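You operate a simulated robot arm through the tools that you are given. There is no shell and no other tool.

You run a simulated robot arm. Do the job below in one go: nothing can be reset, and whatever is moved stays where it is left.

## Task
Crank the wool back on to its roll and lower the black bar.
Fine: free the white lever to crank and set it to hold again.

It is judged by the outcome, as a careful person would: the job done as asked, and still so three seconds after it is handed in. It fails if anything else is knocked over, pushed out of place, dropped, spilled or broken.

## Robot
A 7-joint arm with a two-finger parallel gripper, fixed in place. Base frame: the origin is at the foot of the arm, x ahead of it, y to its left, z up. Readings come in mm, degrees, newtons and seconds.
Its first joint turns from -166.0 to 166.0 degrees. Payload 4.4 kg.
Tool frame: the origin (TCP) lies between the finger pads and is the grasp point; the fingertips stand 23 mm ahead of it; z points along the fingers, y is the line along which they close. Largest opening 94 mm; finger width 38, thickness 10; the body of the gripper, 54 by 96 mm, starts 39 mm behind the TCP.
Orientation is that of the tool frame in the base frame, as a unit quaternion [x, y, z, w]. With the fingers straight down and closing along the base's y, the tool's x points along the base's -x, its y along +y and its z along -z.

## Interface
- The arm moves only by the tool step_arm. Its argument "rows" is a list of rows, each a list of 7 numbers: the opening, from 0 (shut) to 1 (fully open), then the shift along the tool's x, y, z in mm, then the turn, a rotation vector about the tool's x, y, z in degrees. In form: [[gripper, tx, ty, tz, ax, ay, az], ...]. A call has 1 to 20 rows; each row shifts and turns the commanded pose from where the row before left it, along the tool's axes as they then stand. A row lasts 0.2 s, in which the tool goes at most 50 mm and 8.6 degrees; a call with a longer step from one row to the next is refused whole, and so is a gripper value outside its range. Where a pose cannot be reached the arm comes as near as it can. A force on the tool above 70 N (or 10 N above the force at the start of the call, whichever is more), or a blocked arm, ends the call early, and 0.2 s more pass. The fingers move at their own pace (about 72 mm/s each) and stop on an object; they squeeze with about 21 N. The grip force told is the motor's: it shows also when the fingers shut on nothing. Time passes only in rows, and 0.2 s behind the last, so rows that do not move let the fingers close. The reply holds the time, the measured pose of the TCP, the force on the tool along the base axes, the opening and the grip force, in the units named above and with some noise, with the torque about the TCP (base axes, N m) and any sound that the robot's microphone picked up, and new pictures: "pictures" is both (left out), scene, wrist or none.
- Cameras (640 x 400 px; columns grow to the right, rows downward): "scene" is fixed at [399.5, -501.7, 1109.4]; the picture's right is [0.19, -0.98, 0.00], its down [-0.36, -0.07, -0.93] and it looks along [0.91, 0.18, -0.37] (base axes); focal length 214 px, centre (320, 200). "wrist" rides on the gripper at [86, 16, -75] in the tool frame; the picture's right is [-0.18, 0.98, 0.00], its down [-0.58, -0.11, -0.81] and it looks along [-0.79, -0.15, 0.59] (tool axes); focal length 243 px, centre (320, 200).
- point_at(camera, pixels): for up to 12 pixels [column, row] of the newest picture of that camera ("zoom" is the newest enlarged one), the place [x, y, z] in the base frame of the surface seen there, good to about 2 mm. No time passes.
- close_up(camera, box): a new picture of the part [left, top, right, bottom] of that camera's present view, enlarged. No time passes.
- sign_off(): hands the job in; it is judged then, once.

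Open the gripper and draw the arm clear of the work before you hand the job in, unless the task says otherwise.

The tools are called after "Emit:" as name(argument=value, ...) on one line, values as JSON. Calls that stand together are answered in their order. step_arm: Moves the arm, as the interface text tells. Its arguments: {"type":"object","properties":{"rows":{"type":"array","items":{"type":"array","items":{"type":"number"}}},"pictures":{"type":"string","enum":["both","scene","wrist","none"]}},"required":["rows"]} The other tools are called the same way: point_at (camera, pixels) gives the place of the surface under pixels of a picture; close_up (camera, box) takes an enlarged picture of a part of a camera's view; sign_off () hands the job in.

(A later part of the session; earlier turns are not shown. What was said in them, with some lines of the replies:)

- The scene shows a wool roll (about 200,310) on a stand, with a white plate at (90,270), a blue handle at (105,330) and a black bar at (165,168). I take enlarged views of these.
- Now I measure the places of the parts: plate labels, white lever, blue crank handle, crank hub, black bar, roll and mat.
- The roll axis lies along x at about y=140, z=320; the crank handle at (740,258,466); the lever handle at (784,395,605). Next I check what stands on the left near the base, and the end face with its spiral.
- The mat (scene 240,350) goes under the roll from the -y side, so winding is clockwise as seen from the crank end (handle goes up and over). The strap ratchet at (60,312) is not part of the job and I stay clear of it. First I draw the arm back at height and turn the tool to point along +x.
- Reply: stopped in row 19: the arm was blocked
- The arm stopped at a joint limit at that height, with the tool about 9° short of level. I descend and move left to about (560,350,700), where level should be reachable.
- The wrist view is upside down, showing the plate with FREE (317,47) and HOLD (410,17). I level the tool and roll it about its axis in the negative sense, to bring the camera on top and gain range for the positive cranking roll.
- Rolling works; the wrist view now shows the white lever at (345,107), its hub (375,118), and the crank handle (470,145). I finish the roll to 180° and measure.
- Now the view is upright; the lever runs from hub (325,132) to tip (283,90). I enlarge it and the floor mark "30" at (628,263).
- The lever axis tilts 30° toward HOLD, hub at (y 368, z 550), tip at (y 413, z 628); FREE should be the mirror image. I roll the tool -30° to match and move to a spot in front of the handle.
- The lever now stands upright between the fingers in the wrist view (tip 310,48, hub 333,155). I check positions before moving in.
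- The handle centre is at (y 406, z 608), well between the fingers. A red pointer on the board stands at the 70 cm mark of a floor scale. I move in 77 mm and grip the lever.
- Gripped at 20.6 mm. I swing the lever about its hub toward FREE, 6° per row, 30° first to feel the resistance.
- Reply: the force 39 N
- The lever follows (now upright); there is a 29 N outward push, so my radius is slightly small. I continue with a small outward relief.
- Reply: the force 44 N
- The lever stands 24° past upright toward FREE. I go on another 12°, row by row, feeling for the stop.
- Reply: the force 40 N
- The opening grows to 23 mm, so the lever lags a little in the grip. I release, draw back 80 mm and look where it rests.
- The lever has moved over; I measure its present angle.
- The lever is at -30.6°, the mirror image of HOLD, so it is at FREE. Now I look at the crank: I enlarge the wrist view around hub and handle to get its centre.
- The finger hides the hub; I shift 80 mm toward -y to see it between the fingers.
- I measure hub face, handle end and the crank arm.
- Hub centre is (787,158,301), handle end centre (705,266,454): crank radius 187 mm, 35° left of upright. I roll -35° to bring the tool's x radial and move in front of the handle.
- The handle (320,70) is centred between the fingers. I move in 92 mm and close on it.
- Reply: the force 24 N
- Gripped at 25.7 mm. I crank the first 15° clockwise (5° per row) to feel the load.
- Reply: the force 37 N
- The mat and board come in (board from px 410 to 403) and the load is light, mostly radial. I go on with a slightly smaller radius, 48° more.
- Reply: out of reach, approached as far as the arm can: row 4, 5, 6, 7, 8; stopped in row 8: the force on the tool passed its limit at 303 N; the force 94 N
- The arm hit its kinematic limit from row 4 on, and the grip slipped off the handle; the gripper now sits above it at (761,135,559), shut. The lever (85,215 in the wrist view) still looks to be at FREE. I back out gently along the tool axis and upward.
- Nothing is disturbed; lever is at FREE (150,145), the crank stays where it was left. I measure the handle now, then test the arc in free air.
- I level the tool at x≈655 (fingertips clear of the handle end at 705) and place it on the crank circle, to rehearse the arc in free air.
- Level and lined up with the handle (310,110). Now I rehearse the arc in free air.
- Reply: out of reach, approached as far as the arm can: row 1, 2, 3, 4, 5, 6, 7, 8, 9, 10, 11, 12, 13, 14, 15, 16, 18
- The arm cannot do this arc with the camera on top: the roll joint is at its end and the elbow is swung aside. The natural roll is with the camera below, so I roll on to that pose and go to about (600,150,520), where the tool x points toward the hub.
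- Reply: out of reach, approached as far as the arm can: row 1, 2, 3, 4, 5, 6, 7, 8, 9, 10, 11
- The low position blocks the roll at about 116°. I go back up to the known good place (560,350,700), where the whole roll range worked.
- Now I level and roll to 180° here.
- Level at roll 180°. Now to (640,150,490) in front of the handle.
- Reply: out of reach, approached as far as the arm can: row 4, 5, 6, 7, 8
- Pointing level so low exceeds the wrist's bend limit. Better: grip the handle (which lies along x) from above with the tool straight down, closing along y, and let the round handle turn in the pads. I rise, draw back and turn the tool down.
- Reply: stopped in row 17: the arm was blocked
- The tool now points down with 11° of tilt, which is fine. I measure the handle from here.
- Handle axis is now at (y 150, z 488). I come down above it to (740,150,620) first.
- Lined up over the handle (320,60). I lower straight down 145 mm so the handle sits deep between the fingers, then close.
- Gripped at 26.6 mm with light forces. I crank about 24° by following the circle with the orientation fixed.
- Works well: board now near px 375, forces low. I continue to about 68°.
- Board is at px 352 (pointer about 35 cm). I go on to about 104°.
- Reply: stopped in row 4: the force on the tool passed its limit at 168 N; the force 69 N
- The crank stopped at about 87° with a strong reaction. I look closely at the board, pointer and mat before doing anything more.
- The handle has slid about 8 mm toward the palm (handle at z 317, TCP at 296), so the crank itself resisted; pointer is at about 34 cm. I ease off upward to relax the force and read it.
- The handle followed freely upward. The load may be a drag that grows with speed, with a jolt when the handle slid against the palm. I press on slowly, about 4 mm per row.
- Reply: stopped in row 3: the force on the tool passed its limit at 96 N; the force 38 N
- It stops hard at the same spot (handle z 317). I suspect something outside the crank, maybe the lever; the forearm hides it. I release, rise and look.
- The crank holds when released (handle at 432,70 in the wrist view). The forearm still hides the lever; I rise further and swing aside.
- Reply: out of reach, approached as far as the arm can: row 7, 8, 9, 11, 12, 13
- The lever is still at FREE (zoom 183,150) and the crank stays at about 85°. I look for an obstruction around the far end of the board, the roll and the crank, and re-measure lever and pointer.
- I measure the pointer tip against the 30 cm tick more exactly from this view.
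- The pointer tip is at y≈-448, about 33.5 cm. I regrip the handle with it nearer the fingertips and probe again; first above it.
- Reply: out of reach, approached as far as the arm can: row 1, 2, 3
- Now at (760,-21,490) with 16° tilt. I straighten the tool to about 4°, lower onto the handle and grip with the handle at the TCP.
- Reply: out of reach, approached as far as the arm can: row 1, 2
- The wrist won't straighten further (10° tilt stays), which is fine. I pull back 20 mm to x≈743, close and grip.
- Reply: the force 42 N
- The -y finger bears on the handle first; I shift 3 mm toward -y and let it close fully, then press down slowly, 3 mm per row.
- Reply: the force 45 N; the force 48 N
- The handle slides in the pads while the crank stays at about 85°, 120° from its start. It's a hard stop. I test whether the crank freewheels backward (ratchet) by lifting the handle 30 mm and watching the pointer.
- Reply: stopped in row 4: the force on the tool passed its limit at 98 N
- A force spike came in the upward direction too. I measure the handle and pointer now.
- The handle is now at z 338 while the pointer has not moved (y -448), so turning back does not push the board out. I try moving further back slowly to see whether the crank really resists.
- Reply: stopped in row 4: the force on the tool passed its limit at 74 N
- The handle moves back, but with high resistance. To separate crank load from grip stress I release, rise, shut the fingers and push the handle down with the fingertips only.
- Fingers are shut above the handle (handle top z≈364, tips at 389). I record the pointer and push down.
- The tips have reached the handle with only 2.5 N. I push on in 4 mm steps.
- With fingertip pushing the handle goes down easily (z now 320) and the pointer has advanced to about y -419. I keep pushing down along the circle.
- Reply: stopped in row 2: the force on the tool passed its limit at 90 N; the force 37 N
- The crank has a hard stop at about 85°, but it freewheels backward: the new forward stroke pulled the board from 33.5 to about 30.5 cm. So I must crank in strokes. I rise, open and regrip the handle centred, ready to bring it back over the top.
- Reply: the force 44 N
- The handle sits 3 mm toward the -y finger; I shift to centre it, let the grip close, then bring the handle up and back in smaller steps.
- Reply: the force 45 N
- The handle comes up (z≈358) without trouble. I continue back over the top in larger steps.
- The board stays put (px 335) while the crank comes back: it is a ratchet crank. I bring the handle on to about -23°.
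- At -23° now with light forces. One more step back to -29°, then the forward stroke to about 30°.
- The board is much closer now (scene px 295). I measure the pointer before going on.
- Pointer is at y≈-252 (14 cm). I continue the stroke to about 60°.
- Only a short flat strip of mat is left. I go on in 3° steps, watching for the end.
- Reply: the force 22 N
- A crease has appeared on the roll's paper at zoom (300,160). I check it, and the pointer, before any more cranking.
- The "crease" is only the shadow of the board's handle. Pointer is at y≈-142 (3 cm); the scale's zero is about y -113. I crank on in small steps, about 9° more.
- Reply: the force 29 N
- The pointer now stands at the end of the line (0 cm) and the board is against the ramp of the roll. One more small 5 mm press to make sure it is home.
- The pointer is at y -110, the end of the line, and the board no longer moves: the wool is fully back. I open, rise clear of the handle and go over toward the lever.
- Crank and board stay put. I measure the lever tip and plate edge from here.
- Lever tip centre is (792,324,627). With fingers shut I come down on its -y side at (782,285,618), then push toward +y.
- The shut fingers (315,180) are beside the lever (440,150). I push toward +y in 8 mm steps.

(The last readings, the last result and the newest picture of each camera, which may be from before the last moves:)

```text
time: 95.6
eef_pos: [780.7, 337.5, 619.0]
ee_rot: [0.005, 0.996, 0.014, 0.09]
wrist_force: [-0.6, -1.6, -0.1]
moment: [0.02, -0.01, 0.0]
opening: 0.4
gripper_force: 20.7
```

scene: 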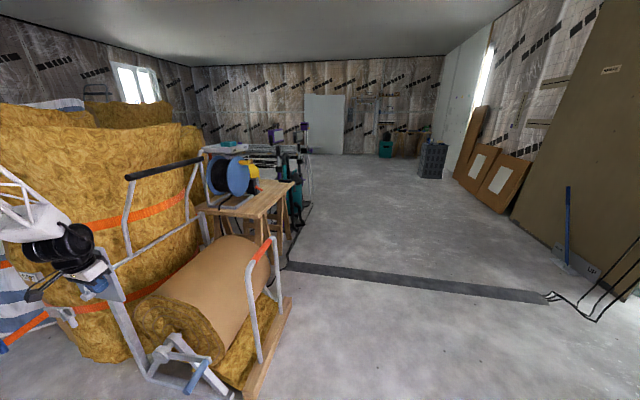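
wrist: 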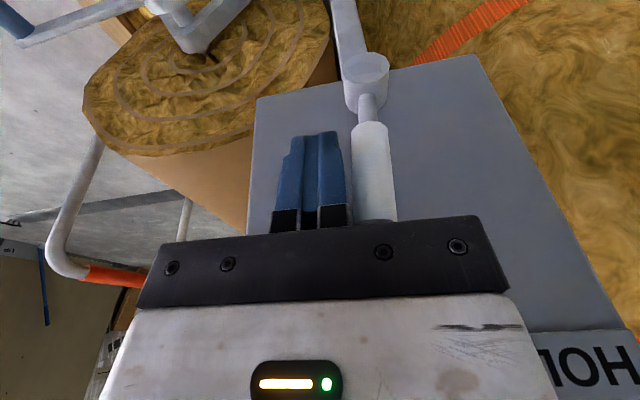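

The lever moves along easily (nearly upright). I keep pushing to its HOLD end.

Emit:
step_arm(rows=[[0.0, 0.1, 8, 0.2, 0, 0, 0], [0.0, 0.1, 8, 0.2, 0, 0, 0], [0.0, 0.1, 8, 0.2, 0, 0, 0], [0.0, 0.1, 8, 0.2, 0, 0, 0], [0.0, 0.1, 6, 0.2, 0, 0, 0], [0.0, 0.1, 4, 0.2, 0, 0, 0], [0.0, 0.1, 4, 0.2, 0, 0, 0]], pictures="wrist")

```text
time: 97.4
eef_pos: [781.2, 379.9, 620.0]
ee_rot: [0.006, 0.996, 0.013, 0.09]
wrist_force: [-2.7, -27.0, 16.1]
moment: [-0.42, -0.13, -0.23]
opening: 0.3
gripper_force: 21.7
stopped in row 7: the force on the tool passed its limit at 74 N (the readings are from after the stop); the commanded pose is now the measured one
```

wrist: 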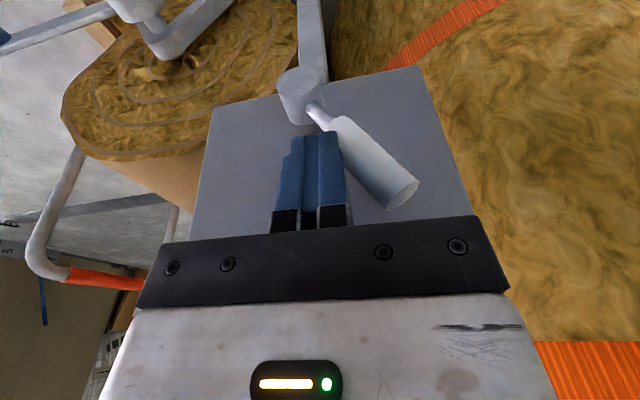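

The lever is against its HOLD stop (74 N). I back off toward -y, rise and check it.

Emit:
step_arm(rows=[[0.0, 0, -10, 0, 0, 0, 0], [0.0, 0, -25, 0, 0, 0, 0], [0.0, 0, -40, 0, 0, 0, 0], [0.0, 0, -40, 0, 0, 0, 0], [0.0, 7, 0, -39, 0, 0, 0], [0.0, 7, 0, -39, 0, 0, 0], [0.0, 7, 0, -39, 0, 0, 0]], pictures="both")

Emit:
close_up(camera="wrist", box=[340, 0, 640, 200])

Emit:
close_up(camera="scene", box=[100, 130, 300, 270])

```text
time: 99.0
eef_pos: [737.2, 262.5, 726.5]
ee_rot: [0.006, 0.996, 0.013, 0.087]
wrist_force: [-0.6, 0.0, -0.1]
moment: [-0.03, -0.01, -0.01]
opening: 0.0
gripper_force: 20.9
```

scene: 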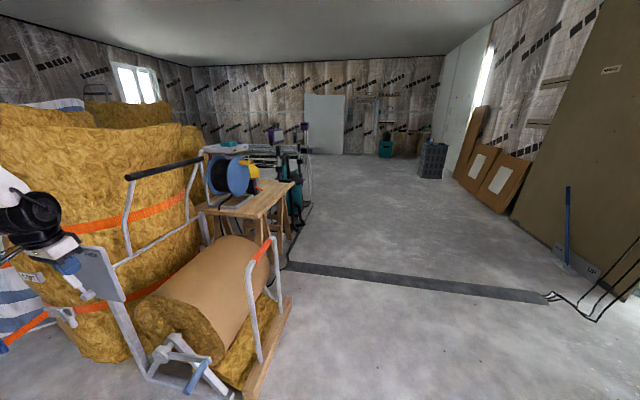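
wrist: 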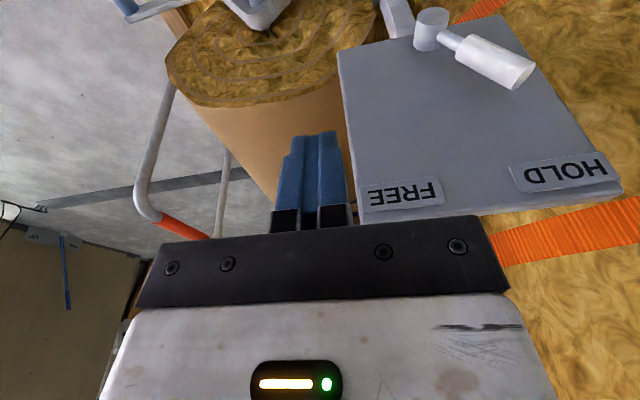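

```text
2.00 times, centred on (490, 100) of wrist
```

zoom: 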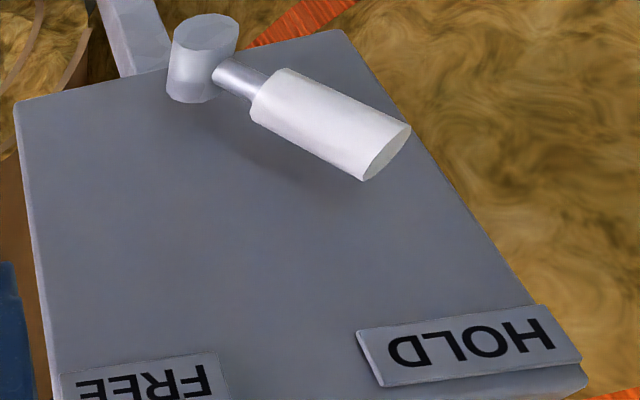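

```text
2.86 times, centred on (200, 200) of scene
```

zoom: 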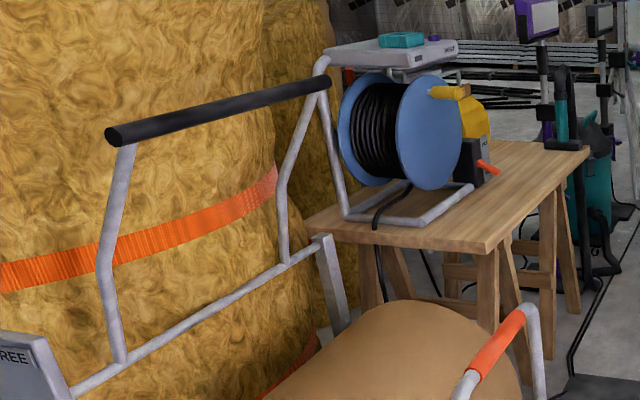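

The lever rests at HOLD again. Now the bar: I measure the lever angle, and the bar's end, edges, arms and hinge tube.

Emit:
point_at(camera="zoom", pixels=[[113, 138], [113, 145], [122, 128], [125, 140], [200, 108], [200, 118], [200, 126], [260, 98], [322, 80], [128, 155], [105, 258], [120, 360]])

Emit:
point_at(camera="wrist", pixels=[[520, 77], [490, 55], [435, 20], [515, 85]])

Emit:
point_at(camera="scene", pixels=[[195, 285], [215, 260], [225, 300], [235, 280], [262, 250], [270, 248], [252, 300], [282, 255], [275, 230]])

```text
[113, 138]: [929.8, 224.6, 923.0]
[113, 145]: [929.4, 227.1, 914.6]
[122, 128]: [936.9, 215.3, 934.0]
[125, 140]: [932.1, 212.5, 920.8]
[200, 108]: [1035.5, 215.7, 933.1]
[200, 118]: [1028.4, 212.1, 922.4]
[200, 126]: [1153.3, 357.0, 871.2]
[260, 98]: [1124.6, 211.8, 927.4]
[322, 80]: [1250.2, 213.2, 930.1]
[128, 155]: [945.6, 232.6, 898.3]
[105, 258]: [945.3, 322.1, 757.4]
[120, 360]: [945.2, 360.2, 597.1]
```

```text
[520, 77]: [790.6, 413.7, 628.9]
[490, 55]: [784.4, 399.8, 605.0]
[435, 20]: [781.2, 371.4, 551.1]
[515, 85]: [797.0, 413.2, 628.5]
```

```text
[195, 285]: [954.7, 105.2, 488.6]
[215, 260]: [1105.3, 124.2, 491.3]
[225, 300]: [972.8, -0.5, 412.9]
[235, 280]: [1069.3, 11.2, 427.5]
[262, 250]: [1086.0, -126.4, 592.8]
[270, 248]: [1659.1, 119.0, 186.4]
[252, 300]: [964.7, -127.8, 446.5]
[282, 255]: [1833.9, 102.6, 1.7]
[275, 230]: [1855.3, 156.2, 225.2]
```

The lever reads exactly its original HOLD position. Bar axis is at (y 227, z 921), near arm at x≈955, hinge at (y 362, z 588). I rise, tilt the tool forward to ~30° for reach, and move over the bar at x≈985.

Emit:
step_arm(rows=[[0.0, -6.5, 0, -37, 0, 0, 0], [0.0, -6.5, 0, -37, 0, 0, 0], [0.0, -6.5, 0, -37, 0, 0, 0], [0.0, -6.5, 0, -37, 0, 0, 0], [0.0, -6.5, 0, -37, 0, 0, 0], [0.0, -6.5, 0, -37, 0, 0, 0], [0.3, -6.5, 0, -37, 0, 0, 0], [0.6, -6.5, 0, -37, 0, 0, 0], [0.6, 0, 0, 0, 0, -7, 0], [0.6, 0, 0, 0, 0, -7, 0], [0.6, 0, 0, 0, 0, -7, 0]], pictures="both")

```text
time: 101.4
eef_pos: [735.8, 256.4, 1027.1]
ee_rot: [0.007, 0.963, 0.013, 0.27]
wrist_force: [0.2, 0.4, 0.0]
moment: [0.06, 0.01, 0.0]
opening: 56.4
gripper_force: 0.0
```

scene: 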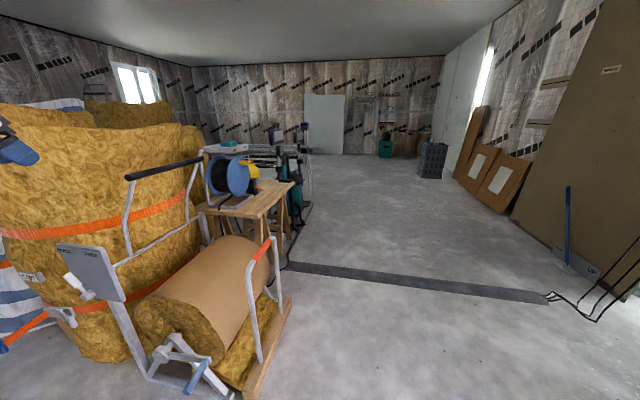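
wrist: 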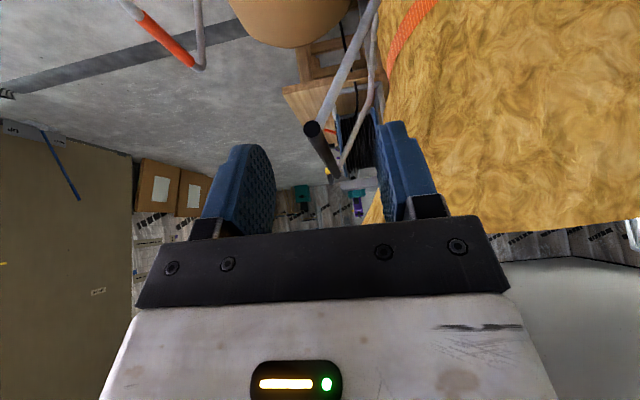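

Bar end visible at (312,130) in the wrist view. I move forward over the bar to (985,227,1010).

Emit:
step_arm(rows=[[0.6, -29.2, -4, 20.5, 0, 0, 0], [0.6, -29.2, -4, 20.5, 0, 0, 0], [0.6, -29.2, -4, 20.5, 0, 0, 0], [0.6, -29.2, -4, 20.5, 0, 0, 0], [0.6, -29.2, -4, 20.5, 0, 0, 0], [0.6, -29.2, -4, 20.5, 0, 0, 0], [0.6, -29.2, -4, 20.5, 0, 0, 0]], pictures="both")

```text
time: 103.0
eef_pos: [985.1, 225.5, 1011.0]
ee_rot: [0.008, 0.963, 0.013, 0.27]
wrist_force: [-0.4, -0.4, 1.2]
moment: [0.02, 0.02, 0.04]
opening: 56.5
gripper_force: 0.0
```

scene: 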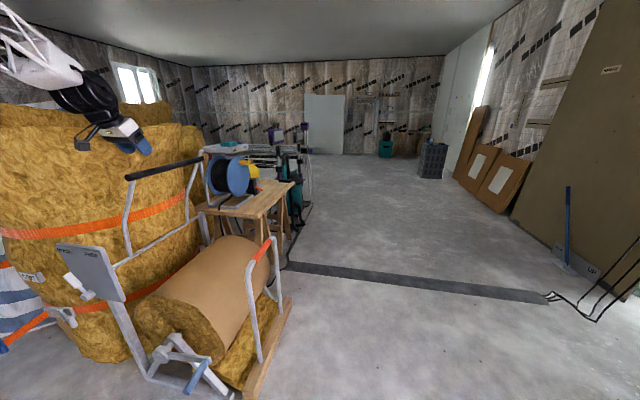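
wrist: 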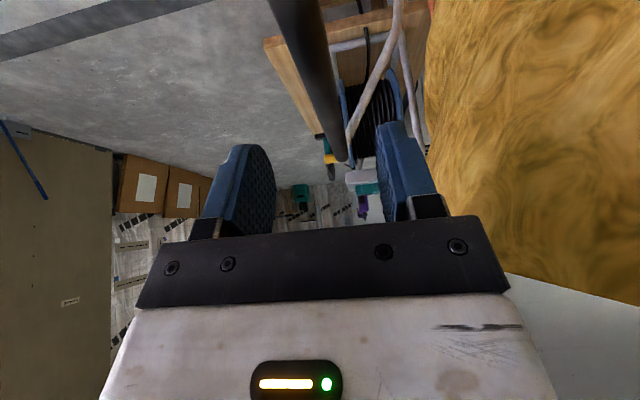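

In place above the bar with it centred between the fingers (310,60). I lower 95 mm and close.

Emit:
step_arm(rows=[[0.6, 11.3, -0.2, 21, 0, 0, 0], [0.6, 11.3, -0.2, 21, 0, 0, 0], [0.6, 11.3, -0.2, 21, 0, 0, 0], [0.6, 11.3, -0.2, 21, 0, 0, 0]], pictures="both")

Emit:
close_up(camera="wrist", box=[200, 0, 480, 250])

Emit:
close_up(camera="scene", box=[60, 120, 220, 280])

```text
time: 104.0
eef_pos: [990.3, 227.3, 916.0]
ee_rot: [0.009, 0.963, 0.012, 0.271]
wrist_force: [-0.7, 0.3, 0.9]
moment: [0.0, 0.01, 0.0]
opening: 56.4
gripper_force: 0.1
```

scene: 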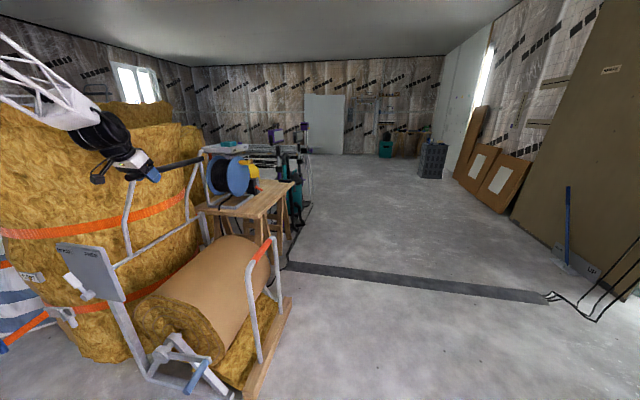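
wrist: 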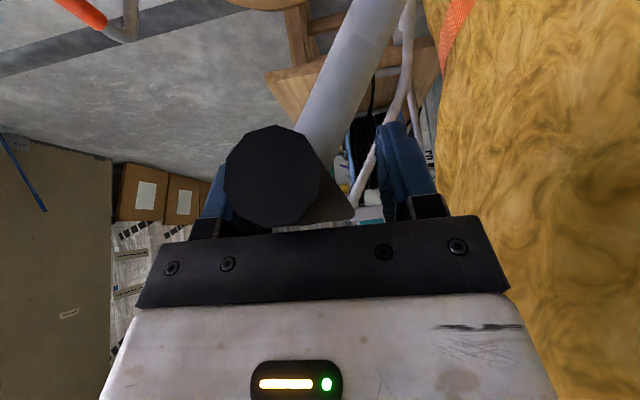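

```text
1.60 times, centred on (340, 125) of wrist
```

zoom: 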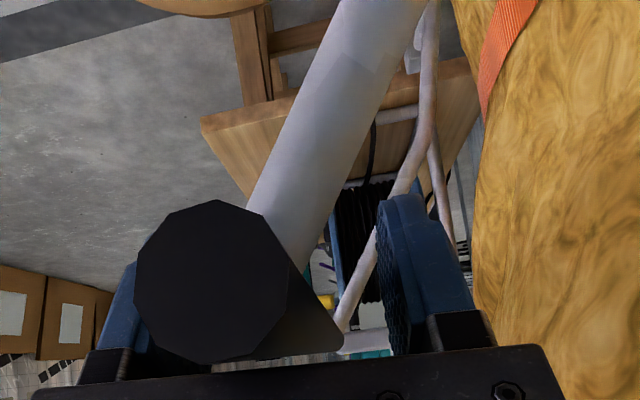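

```text
2.50 times, centred on (140, 200) of scene
```

zoom: 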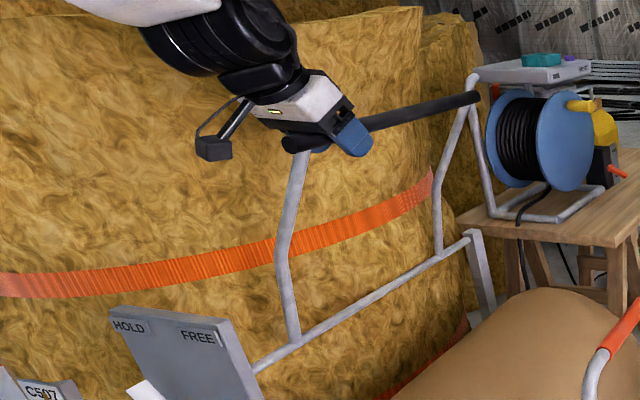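

The bar lies between the fingers. I check its centre relative to the tool before closing.

Emit:
point_at(camera="wrist", pixels=[[272, 175], [230, 175], [316, 175], [272, 130], [272, 222], [330, 195], [330, 60]])

```text
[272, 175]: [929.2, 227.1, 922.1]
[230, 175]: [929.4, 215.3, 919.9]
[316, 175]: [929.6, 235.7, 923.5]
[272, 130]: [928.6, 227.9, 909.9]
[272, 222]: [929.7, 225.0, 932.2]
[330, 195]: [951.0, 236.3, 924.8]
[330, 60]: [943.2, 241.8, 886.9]
```

The bar centre (226,921) is right between the fingers. I close and swing it the first 6° along its circle about the hinge (y≈369, z≈580).

Emit:
step_arm(rows=[[0.3, 0, 0, 0, 0, 0, 0], [0.0, 0, 0, 0, 0, 0, 0], [0.0, 0, 0, 0, 0, 0, 0], [0.0, 3.7, -17.9, 6.4, 0, 0, 0], [0.0, 4.3, -17.5, 7.2, 0, 0, 0]], pictures="both")

Emit:
point_at(camera="wrist", pixels=[[290, 175], [272, 175]])

```text
time: 105.2
eef_pos: [990.3, 192.3, 898.7]
ee_rot: [0.008, 0.963, 0.013, 0.271]
wrist_force: [18.4, -4.4, 10.2]
moment: [0.29, 0.46, 1.8]
opening: 24.2
gripper_force: 45.3
```

scene: 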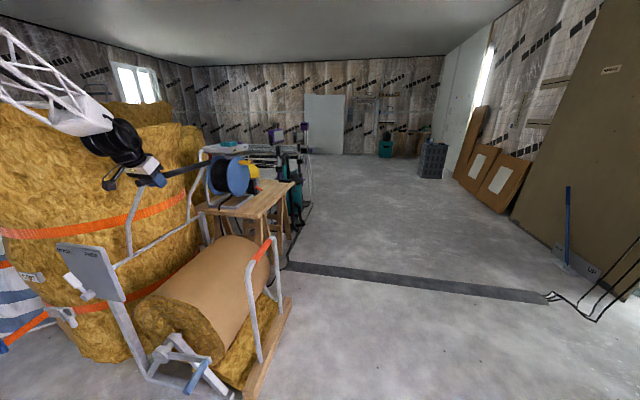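
wrist: 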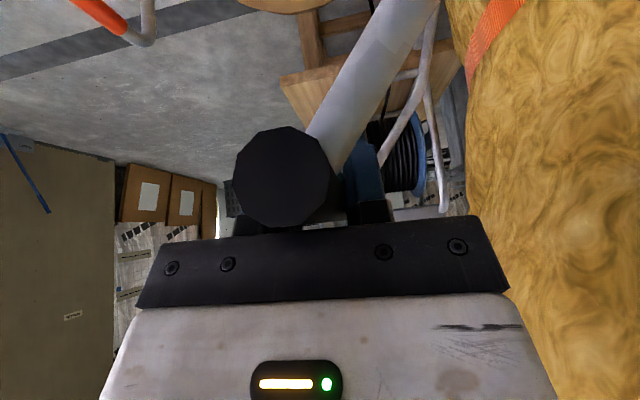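

```text
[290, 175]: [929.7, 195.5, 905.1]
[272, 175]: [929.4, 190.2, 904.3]
```

The bar follows with low force. I swing on to about 49°.

Emit:
step_arm(rows=[[0.0, 8.1, -28.1, 13.7, 0, 0, 0], [0.0, 9.4, -26.5, 15.8, 0, 0, 0], [0.0, 10.6, -24.8, 17.7, 0, 0, 0], [0.0, 11.7, -23.0, 19.5, 0, 0, 0]], pictures="both")

Emit:
point_at(camera="wrist", pixels=[[290, 175], [280, 175]])

```text
time: 106.2
eef_pos: [990.5, 90.7, 817.5]
ee_rot: [0.008, 0.963, 0.012, 0.269]
wrist_force: [7.0, -3.8, 0.4]
moment: [0.2, 0.95, 1.75]
opening: 23.9
gripper_force: 44.8
```

scene: 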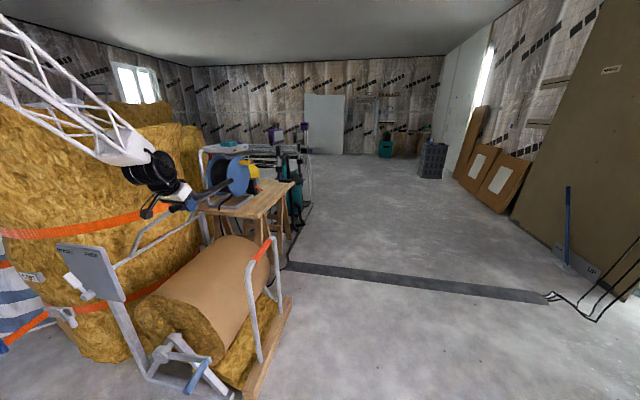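
wrist: 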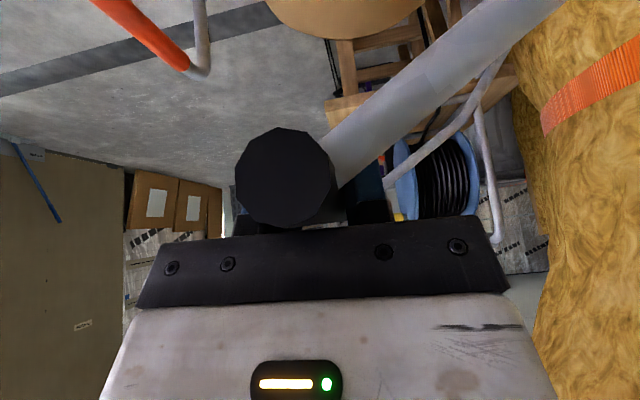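

```text
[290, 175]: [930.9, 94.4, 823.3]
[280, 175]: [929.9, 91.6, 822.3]
```

Going well. To keep the +y finger clear of the side tube (x 945–965) as it comes level, I loosen slightly, slide 9 mm along the bar and regrip.

Emit:
step_arm(rows=[[0.34, 0, 0, 0, 0, 0, 0], [0.34, 0, 0, 0, 0, 0, 0], [0.34, -7.7, 0, 4.7, 0, 0, 0], [0.0, 0, 0, 0, 0, 0, 0], [0.0, 0, 0, 0, 0, 0, 0]], pictures="both")

Emit:
point_at(camera="wrist", pixels=[[285, 170], [280, 175]])

```text
time: 107.4
eef_pos: [999.6, 91.0, 819.9]
ee_rot: [0.008, 0.963, 0.012, 0.27]
wrist_force: [-2.3, -27.1, 18.7]
moment: [-0.13, 1.13, 1.83]
opening: 24.0
gripper_force: 45.5
```

scene: 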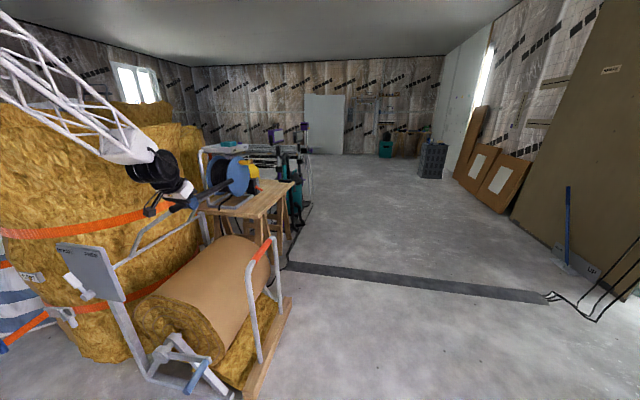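
wrist: 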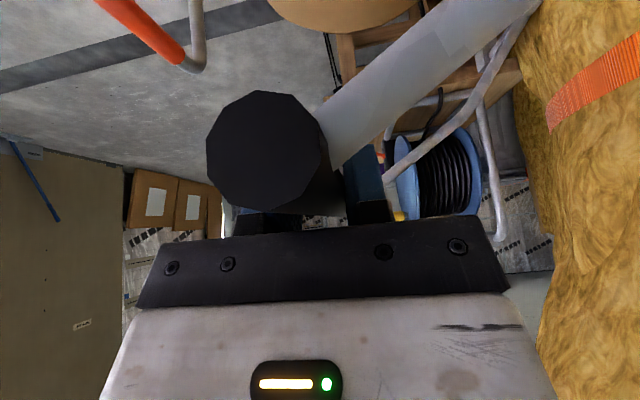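

```text
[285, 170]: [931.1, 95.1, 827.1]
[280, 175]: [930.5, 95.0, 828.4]
```

Regripped at x≈1000. I swing on to about 74°.

Emit:
step_arm(rows=[[0.0, 12.6, -20.9, 21.0, 0, 0, 0], [0.0, 13.6, -18.7, 22.5, 0, 0, 0], [0.0, 14.4, -16.4, 23.9, 0, 0, 0], [0.0, 15.1, -13.9, 25.0, 0, 0, 0], [0.0, 15.7, -11.2, 25.9, 0, 0, 0]], pictures="both")

Emit:
point_at(camera="wrist", pixels=[[265, 152], [280, 165]])

```text
time: 108.6
eef_pos: [998.2, 16.1, 676.5]
ee_rot: [0.008, 0.963, 0.011, 0.27]
wrist_force: [18.0, 30.6, -10.5]
moment: [-0.03, 0.76, 1.69]
opening: 23.9
gripper_force: 44.8
```

scene: 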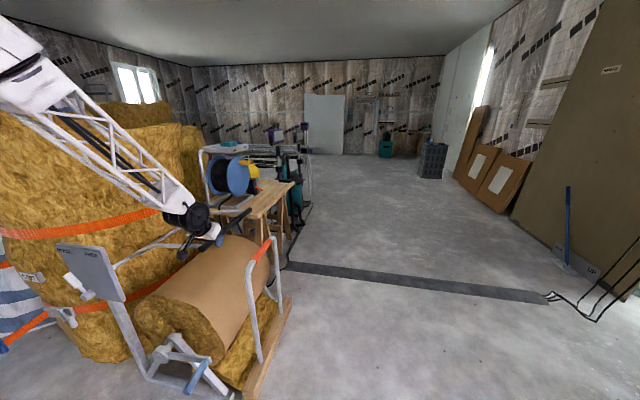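
wrist: 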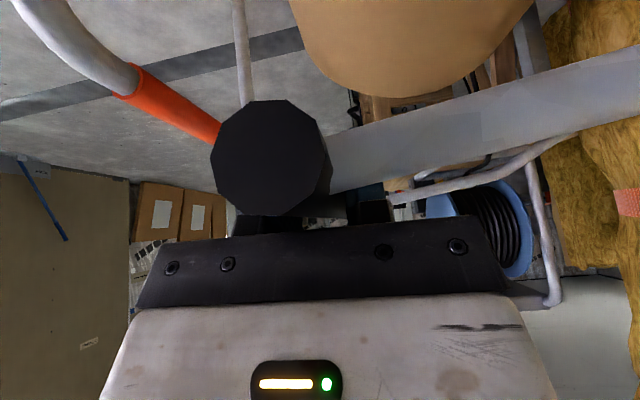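

```text
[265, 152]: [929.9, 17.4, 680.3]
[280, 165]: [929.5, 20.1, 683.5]
```

Bar at (18,681); a 30 N radial pull says the radius is ~3 mm smaller, so I add that. I continue to level (about 89°).

Emit:
step_arm(rows=[[0.0, 15.2, -6.4, 25.1, 0, 0, 0], [0.0, 16.3, -5.7, 26.9, 0, 0, 0], [0.0, 16.5, -3.0, 27.2, 0, 0, 0]], pictures="both")

Emit:
point_at(camera="wrist", pixels=[[269, 157], [280, 165]])

```text
time: 109.4
eef_pos: [998.2, 2.7, 585.5]
ee_rot: [0.009, 0.963, 0.012, 0.27]
wrist_force: [-0.1, 34.0, -2.4]
moment: [0.09, 0.53, 1.64]
opening: 24.0
gripper_force: 44.8
```

scene: 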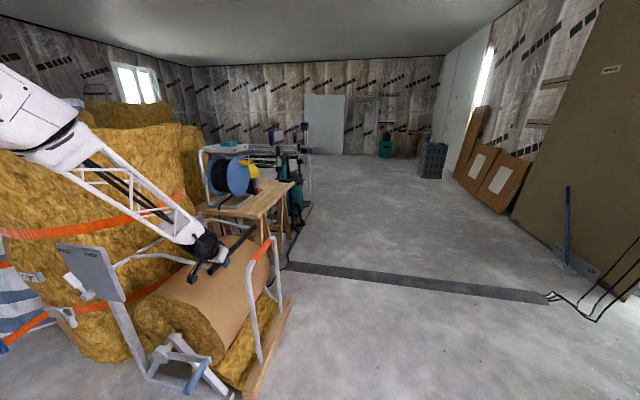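
wrist: 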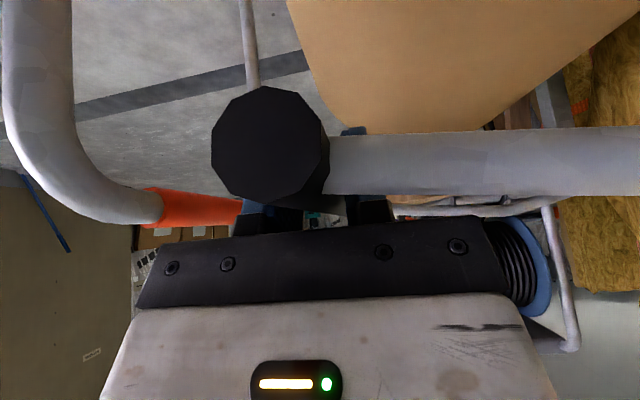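

```text
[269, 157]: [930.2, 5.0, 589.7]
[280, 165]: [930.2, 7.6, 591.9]
```

Bar level at (5,588), clear of the board's handle tube (left in the wrist view). I lower on to about 101° and then look at the gap to the roll.

Emit:
step_arm(rows=[[0.0, 16.2, 2.1, 26.6, 0, 0, 0], [0.0, 16.5, 2.5, 27.1, 0, 0, 0], [0.0, 8.2, 2.4, 13.5, 0, 0, 0]], pictures="both")

Emit:
point_at(camera="wrist", pixels=[[269, 147], [280, 165]])

Emit:
close_up(camera="scene", box=[140, 200, 310, 340])

```text
time: 110.2
eef_pos: [1001.2, 9.6, 510.3]
ee_rot: [0.008, 0.962, 0.012, 0.272]
wrist_force: [-18.6, 15.2, 34.2]
moment: [0.1, -0.01, 1.71]
opening: 24.1
gripper_force: 45.0
```

scene: 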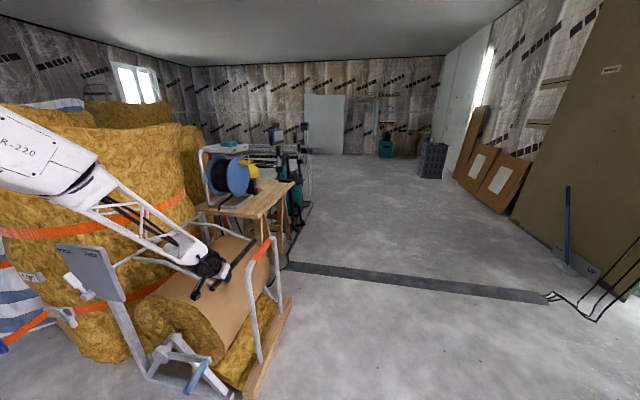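
wrist: 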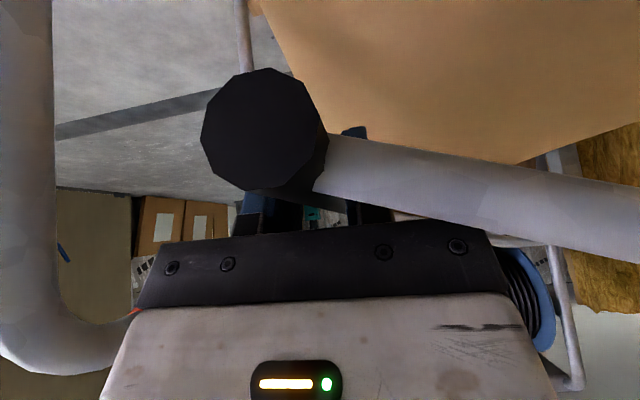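

```text
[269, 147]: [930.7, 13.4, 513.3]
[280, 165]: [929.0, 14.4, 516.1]
```

```text
2.86 times, centred on (225, 270) of scene
```

zoom: 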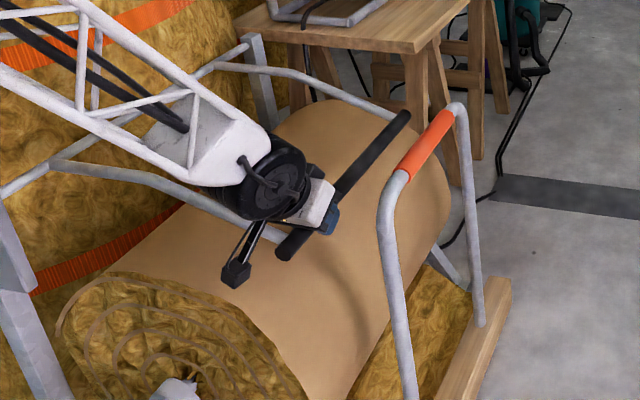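

There is now 34 N upward on the tool although the bar (z≈512) should still be ~50 mm off the roll. I look at the contact area before going lower.

Emit:
close_up(camera="scene", box=[185, 225, 285, 300])

Emit:
point_at(camera="scene", pixels=[[252, 242], [245, 250], [238, 258], [215, 287], [212, 290], [262, 280], [235, 275], [225, 290], [240, 290], [200, 297]])

Emit:
point_at(camera="wrist", pixels=[[266, 128], [266, 100], [266, 180], [400, 170], [520, 200], [450, 120], [380, 60], [400, 110]])

```text
5.33 times, centred on (235, 262) of scene
```

zoom: 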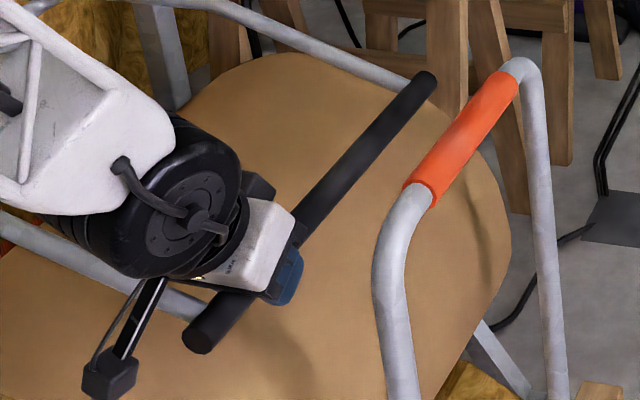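

```text
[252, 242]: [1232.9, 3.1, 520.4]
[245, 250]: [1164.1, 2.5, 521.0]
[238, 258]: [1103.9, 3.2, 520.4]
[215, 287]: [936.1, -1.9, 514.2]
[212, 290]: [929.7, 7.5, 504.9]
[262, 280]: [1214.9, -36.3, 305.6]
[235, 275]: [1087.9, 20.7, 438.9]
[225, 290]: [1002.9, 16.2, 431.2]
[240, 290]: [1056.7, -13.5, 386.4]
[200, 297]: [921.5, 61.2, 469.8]
```

```text
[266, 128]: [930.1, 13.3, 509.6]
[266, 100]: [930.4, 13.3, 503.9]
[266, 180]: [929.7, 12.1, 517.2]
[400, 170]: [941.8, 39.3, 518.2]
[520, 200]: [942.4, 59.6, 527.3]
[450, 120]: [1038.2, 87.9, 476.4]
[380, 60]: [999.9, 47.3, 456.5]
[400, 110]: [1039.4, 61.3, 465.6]
```

The bar is at (12,510), 50 mm above the roll surface, and the fingertips are still ~30 mm clear. I try 8 mm more, slowly.

Emit:
step_arm(rows=[[0.0, 1.0, 0.4, 1.7, 0, 0, 0], [0.0, 1.0, 0.4, 1.7, 0, 0, 0], [0.0, 1.0, 0.4, 1.7, 0, 0, 0], [0.0, 1.0, 0.4, 1.7, 0, 0, 0]], pictures="wrist")

Emit:
point_at(camera="wrist", pixels=[[266, 128], [266, 140]])

```text
time: 111.1
eef_pos: [1003.9, 10.8, 506.2]
ee_rot: [0.009, 0.962, 0.011, 0.273]
wrist_force: [-17.2, -8.3, 17.0]
moment: [0.43, 1.58, 1.63]
opening: 24.0
gripper_force: 45.0
stopped in row 4: the force on the tool passed its limit at 74 N (the readings are from after the stop); the commanded pose is now the measured one
```

wrist: 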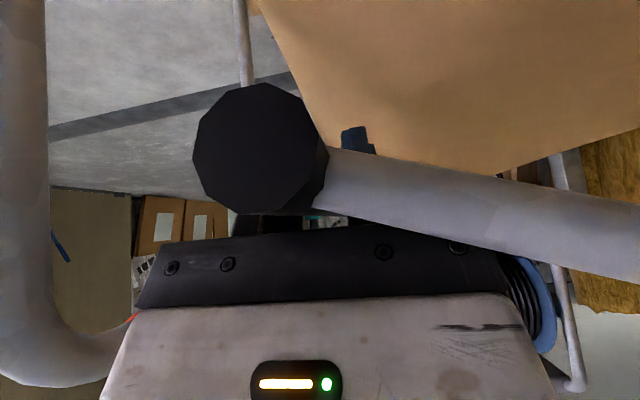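

```text
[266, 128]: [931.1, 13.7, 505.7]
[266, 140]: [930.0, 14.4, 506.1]
```

The bar has stayed at z≈508: the hand's edge is now against the side tube (tube at 400–640,170–260 in the wrist view), so grip and tube are jamming. I draw the tool back 12 mm along its axis, so the bar sits nearer the fingertips, and see whether the bar stays.

Emit:
step_arm(rows=[[0.0, 0, 0, -4, 0, 0, 0], [0.0, 0, 0, -4, 0, 0, 0], [0.0, 0, 0, -4, 0, 0, 0], [0.0, 0, 0, 0, 0, 0, 0]], pictures="wrist")

Emit:
point_at(camera="wrist", pixels=[[266, 128], [266, 140]])

```text
time: 111.8
eef_pos: [1002.8, 9.3, 517.9]
ee_rot: [0.011, 0.961, 0.011, 0.277]
wrist_force: [8.8, -11.9, -4.3]
moment: [0.35, 0.73, 1.53]
opening: 24.4
gripper_force: 45.1
stopped in row 3: the force on the tool passed its limit at 75 N (the readings are from after the stop); the commanded pose is now the measured one
```

wrist: 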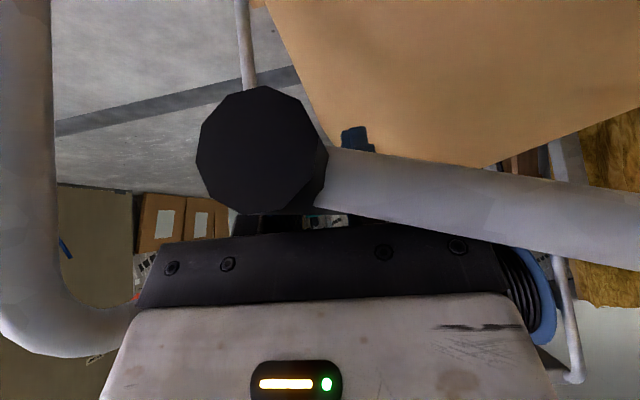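

```text
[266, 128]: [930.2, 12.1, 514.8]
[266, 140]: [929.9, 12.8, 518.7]
```

The bar follows the grip, but at rest no weight hangs on the tool, so the hinge seems to hold by friction. I open the fingers in place and see whether the bar stays.

Emit:
step_arm(rows=[[0.32, 0, 0, 0, 0, 0, 0], [0.4, 0, 0, 0, 0, 0, 0], [0.5, 0, 0, 0, 0, 0, 0]], pictures="both")

Emit:
point_at(camera="wrist", pixels=[[266, 128], [266, 140]])

Emit:
close_up(camera="scene", box=[185, 225, 285, 300])

```text
time: 112.6
eef_pos: [1002.3, 10.5, 517.6]
ee_rot: [0.01, 0.961, 0.012, 0.278]
wrist_force: [0.0, -0.4, 0.8]
moment: [0.0, 0.01, -0.02]
opening: 46.9
gripper_force: 0.0
```

scene: 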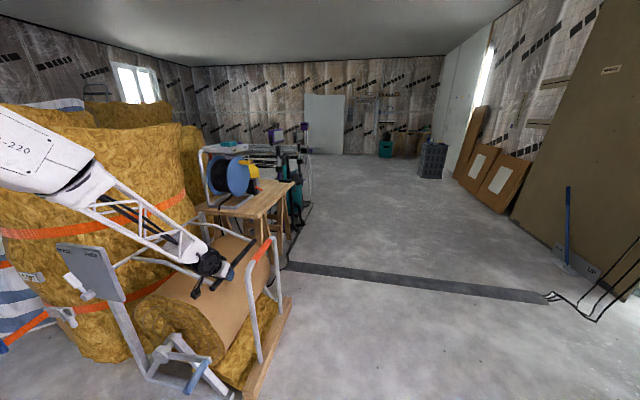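
wrist: 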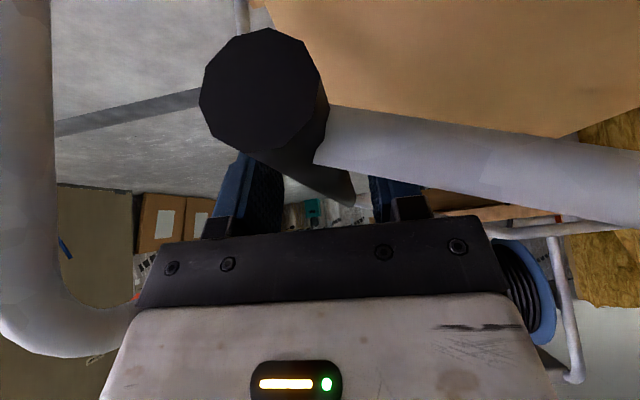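

```text
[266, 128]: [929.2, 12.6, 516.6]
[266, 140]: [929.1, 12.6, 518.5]
```

```text
5.33 times, centred on (235, 262) of scene
```

zoom: 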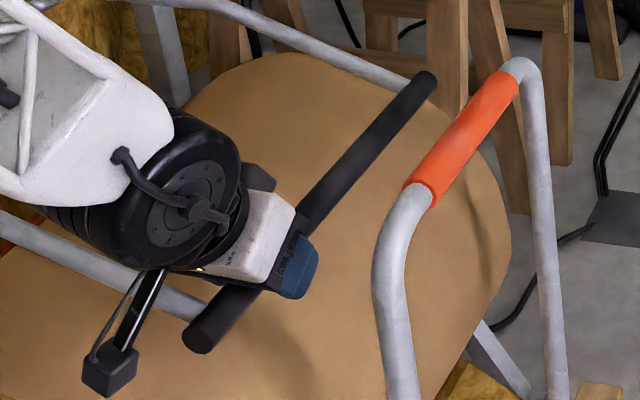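

The bar moved down only a little and stays. I measure it.

Emit:
point_at(camera="wrist", pixels=[[264, 90], [264, 60], [264, 120], [400, 140], [330, 195], [600, 190]])

Emit:
point_at(camera="scene", pixels=[[252, 242], [245, 250], [212, 288], [216, 285]])

```text
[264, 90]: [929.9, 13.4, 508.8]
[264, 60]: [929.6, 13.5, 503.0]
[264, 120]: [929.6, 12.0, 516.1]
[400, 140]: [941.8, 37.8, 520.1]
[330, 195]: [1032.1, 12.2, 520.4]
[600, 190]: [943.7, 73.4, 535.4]
```

```text
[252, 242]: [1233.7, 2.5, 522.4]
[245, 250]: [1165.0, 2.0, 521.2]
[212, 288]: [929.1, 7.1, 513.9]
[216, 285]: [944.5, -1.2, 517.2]
```

Bar rests at (13,509). I rise, shut the fingers and press on its top to see whether it goes lower or is on its stop.

Emit:
step_arm(rows=[[0.5, -10, 0, -17, 0, 0, 0], [0.5, -15, 0, -25, 0, 0, 0], [0.5, -15, 0, -25, 0, 0, 0], [0.0, 0, 0, 0, 0, 0, 0], [0.0, 0, 0, 0, 0, 0, 0], [0.0, 0, 0, 0, 0, 0, 0]], pictures="both")

Emit:
close_up(camera="scene", box=[165, 215, 295, 310])

```text
time: 114.0
eef_pos: [1000.0, 6.7, 596.5]
ee_rot: [0.01, 0.96, 0.012, 0.278]
wrist_force: [-0.3, 0.4, -0.5]
moment: [0.0, 0.0, 0.02]
opening: 0.3
gripper_force: 20.9
```

scene: 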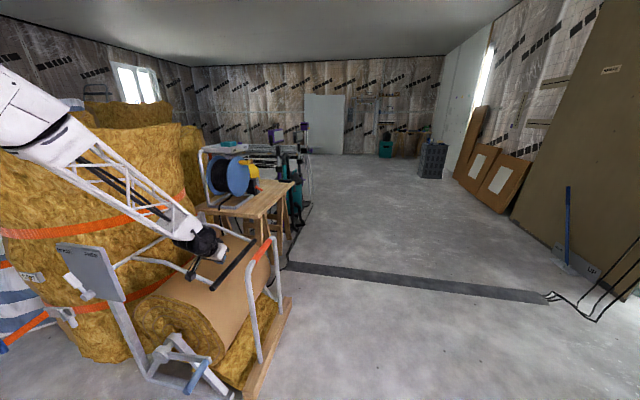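
wrist: 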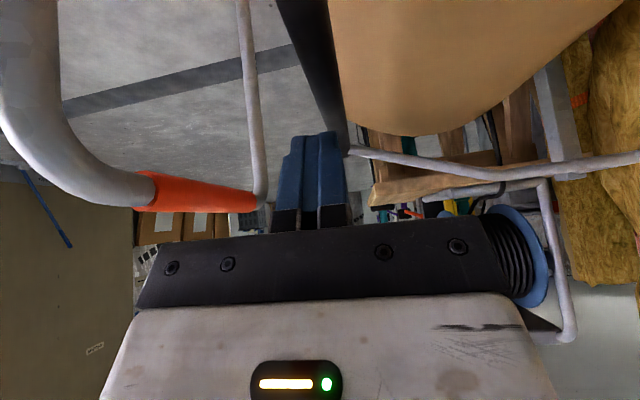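

```text
4.21 times, centred on (230, 262) of scene
```

zoom: 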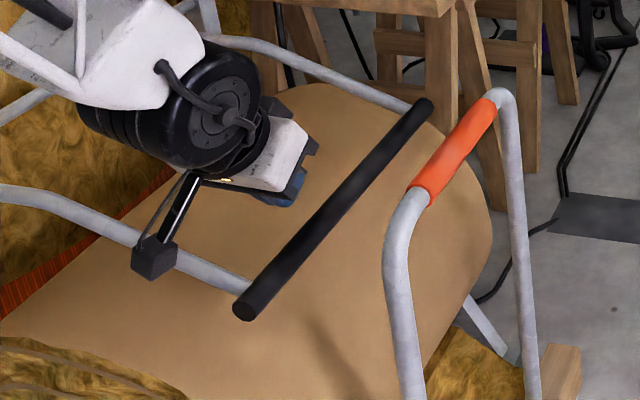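

I come down onto the bar's top and press gently.

Emit:
step_arm(rows=[[0.0, 11, 3, 16.5, 0, 0, 0], [0.0, 10, 2.5, 16, 0, 0, 0], [0.0, 1.6, 0, 2.5, 0, 0, 0], [0.0, 1.6, 0, 2.5, 0, 0, 0], [0.0, 1.6, 0, 2.5, 0, 0, 0], [0.0, 1.6, 0, 2.5, 0, 0, 0]], pictures="wrist")

Emit:
point_at(camera="scene", pixels=[[215, 285], [211, 288]])

```text
time: 115.6
eef_pos: [1003.5, 14.3, 551.0]
ee_rot: [0.011, 0.959, 0.012, 0.281]
wrist_force: [1.9, 0.6, 8.6]
moment: [0.02, -0.01, -0.03]
opening: 0.0
gripper_force: 21.2
stopped in row 6: the force on the tool passed its limit at 72 N (the readings are from after the stop); the commanded pose is now the measured one
```

wrist: 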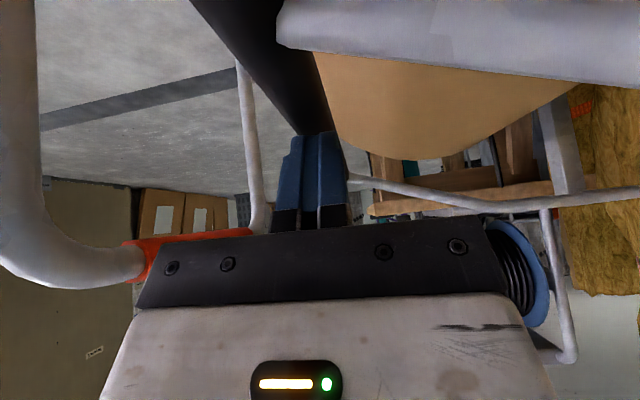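

```text
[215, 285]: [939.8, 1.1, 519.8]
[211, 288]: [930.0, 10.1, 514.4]
```

72 N without moving it: the bar is on its lower stop. I withdraw upward and back, clear of everything.

Emit:
step_arm(rows=[[0.0, -10, 0, -17, 0, 0, 0], [0.0, -20, 0, -32, 0, 0, 0], [0.0, -20, 0, -32, 0, 0, 0], [0.0, -20, 0, -32, 0, 0, 0], [0.0, -20, 0, -32, 0, 0, 0], [0.3, -20, 0, -32, 0, 0, 0], [0.5, -20, 0, -32, 0, 0, 0], [0.5, -20, 0, -32, 0, 0, 0], [0.5, -20, 0, -32, 0, 0, 0], [0.5, 38, 0, -24, 0, 0, 0], [0.5, 38, 0, -24, 0, 0, 0], [0.5, 38, 0, -24, 0, 0, 0], [0.5, 38, 0, -24, 0, 0, 0], [0.5, 38, 0, -24, 0, 0, 0], [0.5, 38, 0, -24, 0, 0, 0], [0.5, 38, 0, -24, 0, 0, 0], [0.5, 0, 0, 0, 0, 0, 0]], pictures="both")

Emit:
close_up(camera="scene", box=[40, 200, 310, 400])

Emit:
close_up(camera="scene", box=[40, 220, 160, 310])

```text
time: 119.2
eef_pos: [685.1, 8.8, 869.9]
ee_rot: [0.01, 0.96, 0.011, 0.281]
wrist_force: [0.1, 0.9, 0.4]
moment: [-0.02, -0.03, -0.03]
opening: 46.8
gripper_force: 0.1
```

scene: 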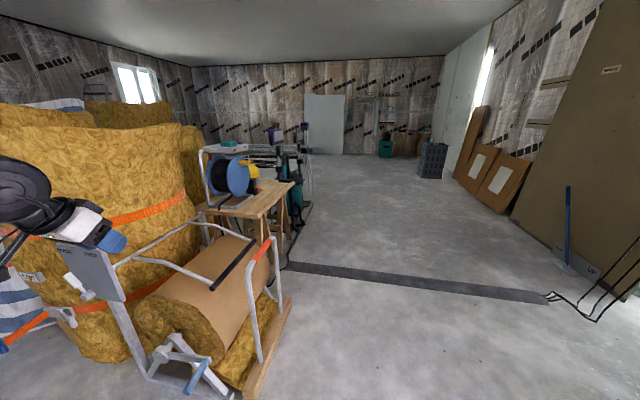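
wrist: 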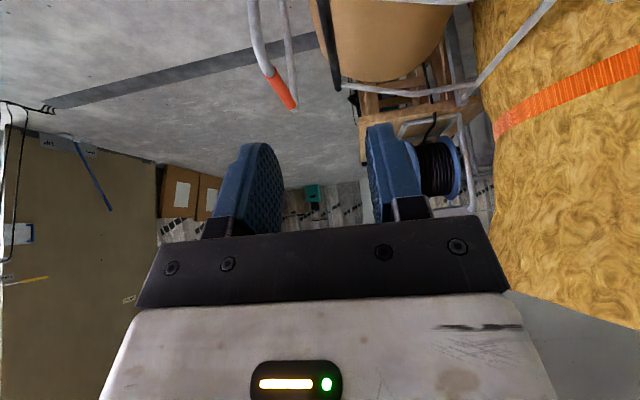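

```text
2.00 times, centred on (175, 300) of scene
```

zoom: 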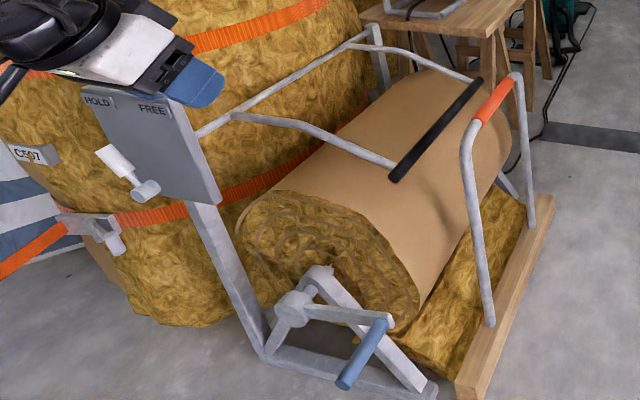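

```text
4.44 times, centred on (100, 265) of scene
```

zoom: 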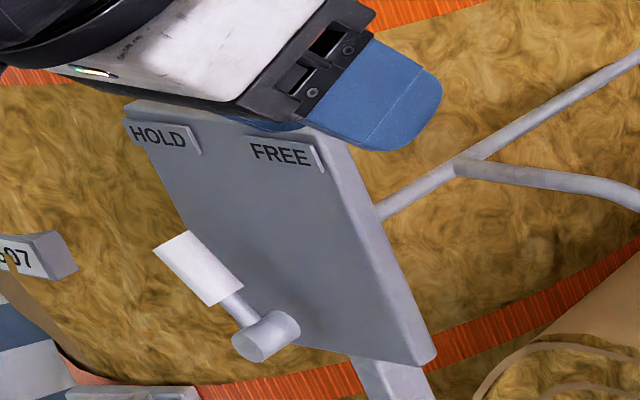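

Final view: wool wound up with the pointer at 0, lever at HOLD (zoom 200,265), black bar down on its stop over the roll, and the gripper open and clear. I hand the job in.

Emit:
sign_off()

```text
The job is handed in.
```

I cranked the wool back on to its roll and lowered the black bar. The white lever was freed for cranking and is back at HOLD. I handed the job in with the gripper open and the arm clear.

- **Wool:** The board pulled in by the mat now stands at the 0 end of the floor scale; it started at 70 cm. The sloping end piece between the board and the roll is still visible, but the flat mat on the floor is gone.
- **Crank:** It only turns forward as far as a stop and turns freely backward, so I wound the wool in several strokes. On the first stroke I lost hold of the handle at the arm's limit, with a brief spike of about 300 N. I saw no damage afterwards.
- **White lever:** It was at FREE while I cranked. I pushed it back against its stop, and it now sits exactly where it was at HOLD.
- **Black bar:** It is down on its stop, and 72 N of pressing did not move it further. It sits about 50 mm above the wool, not touching it.

I saw nothing else knocked over or moved out of place.
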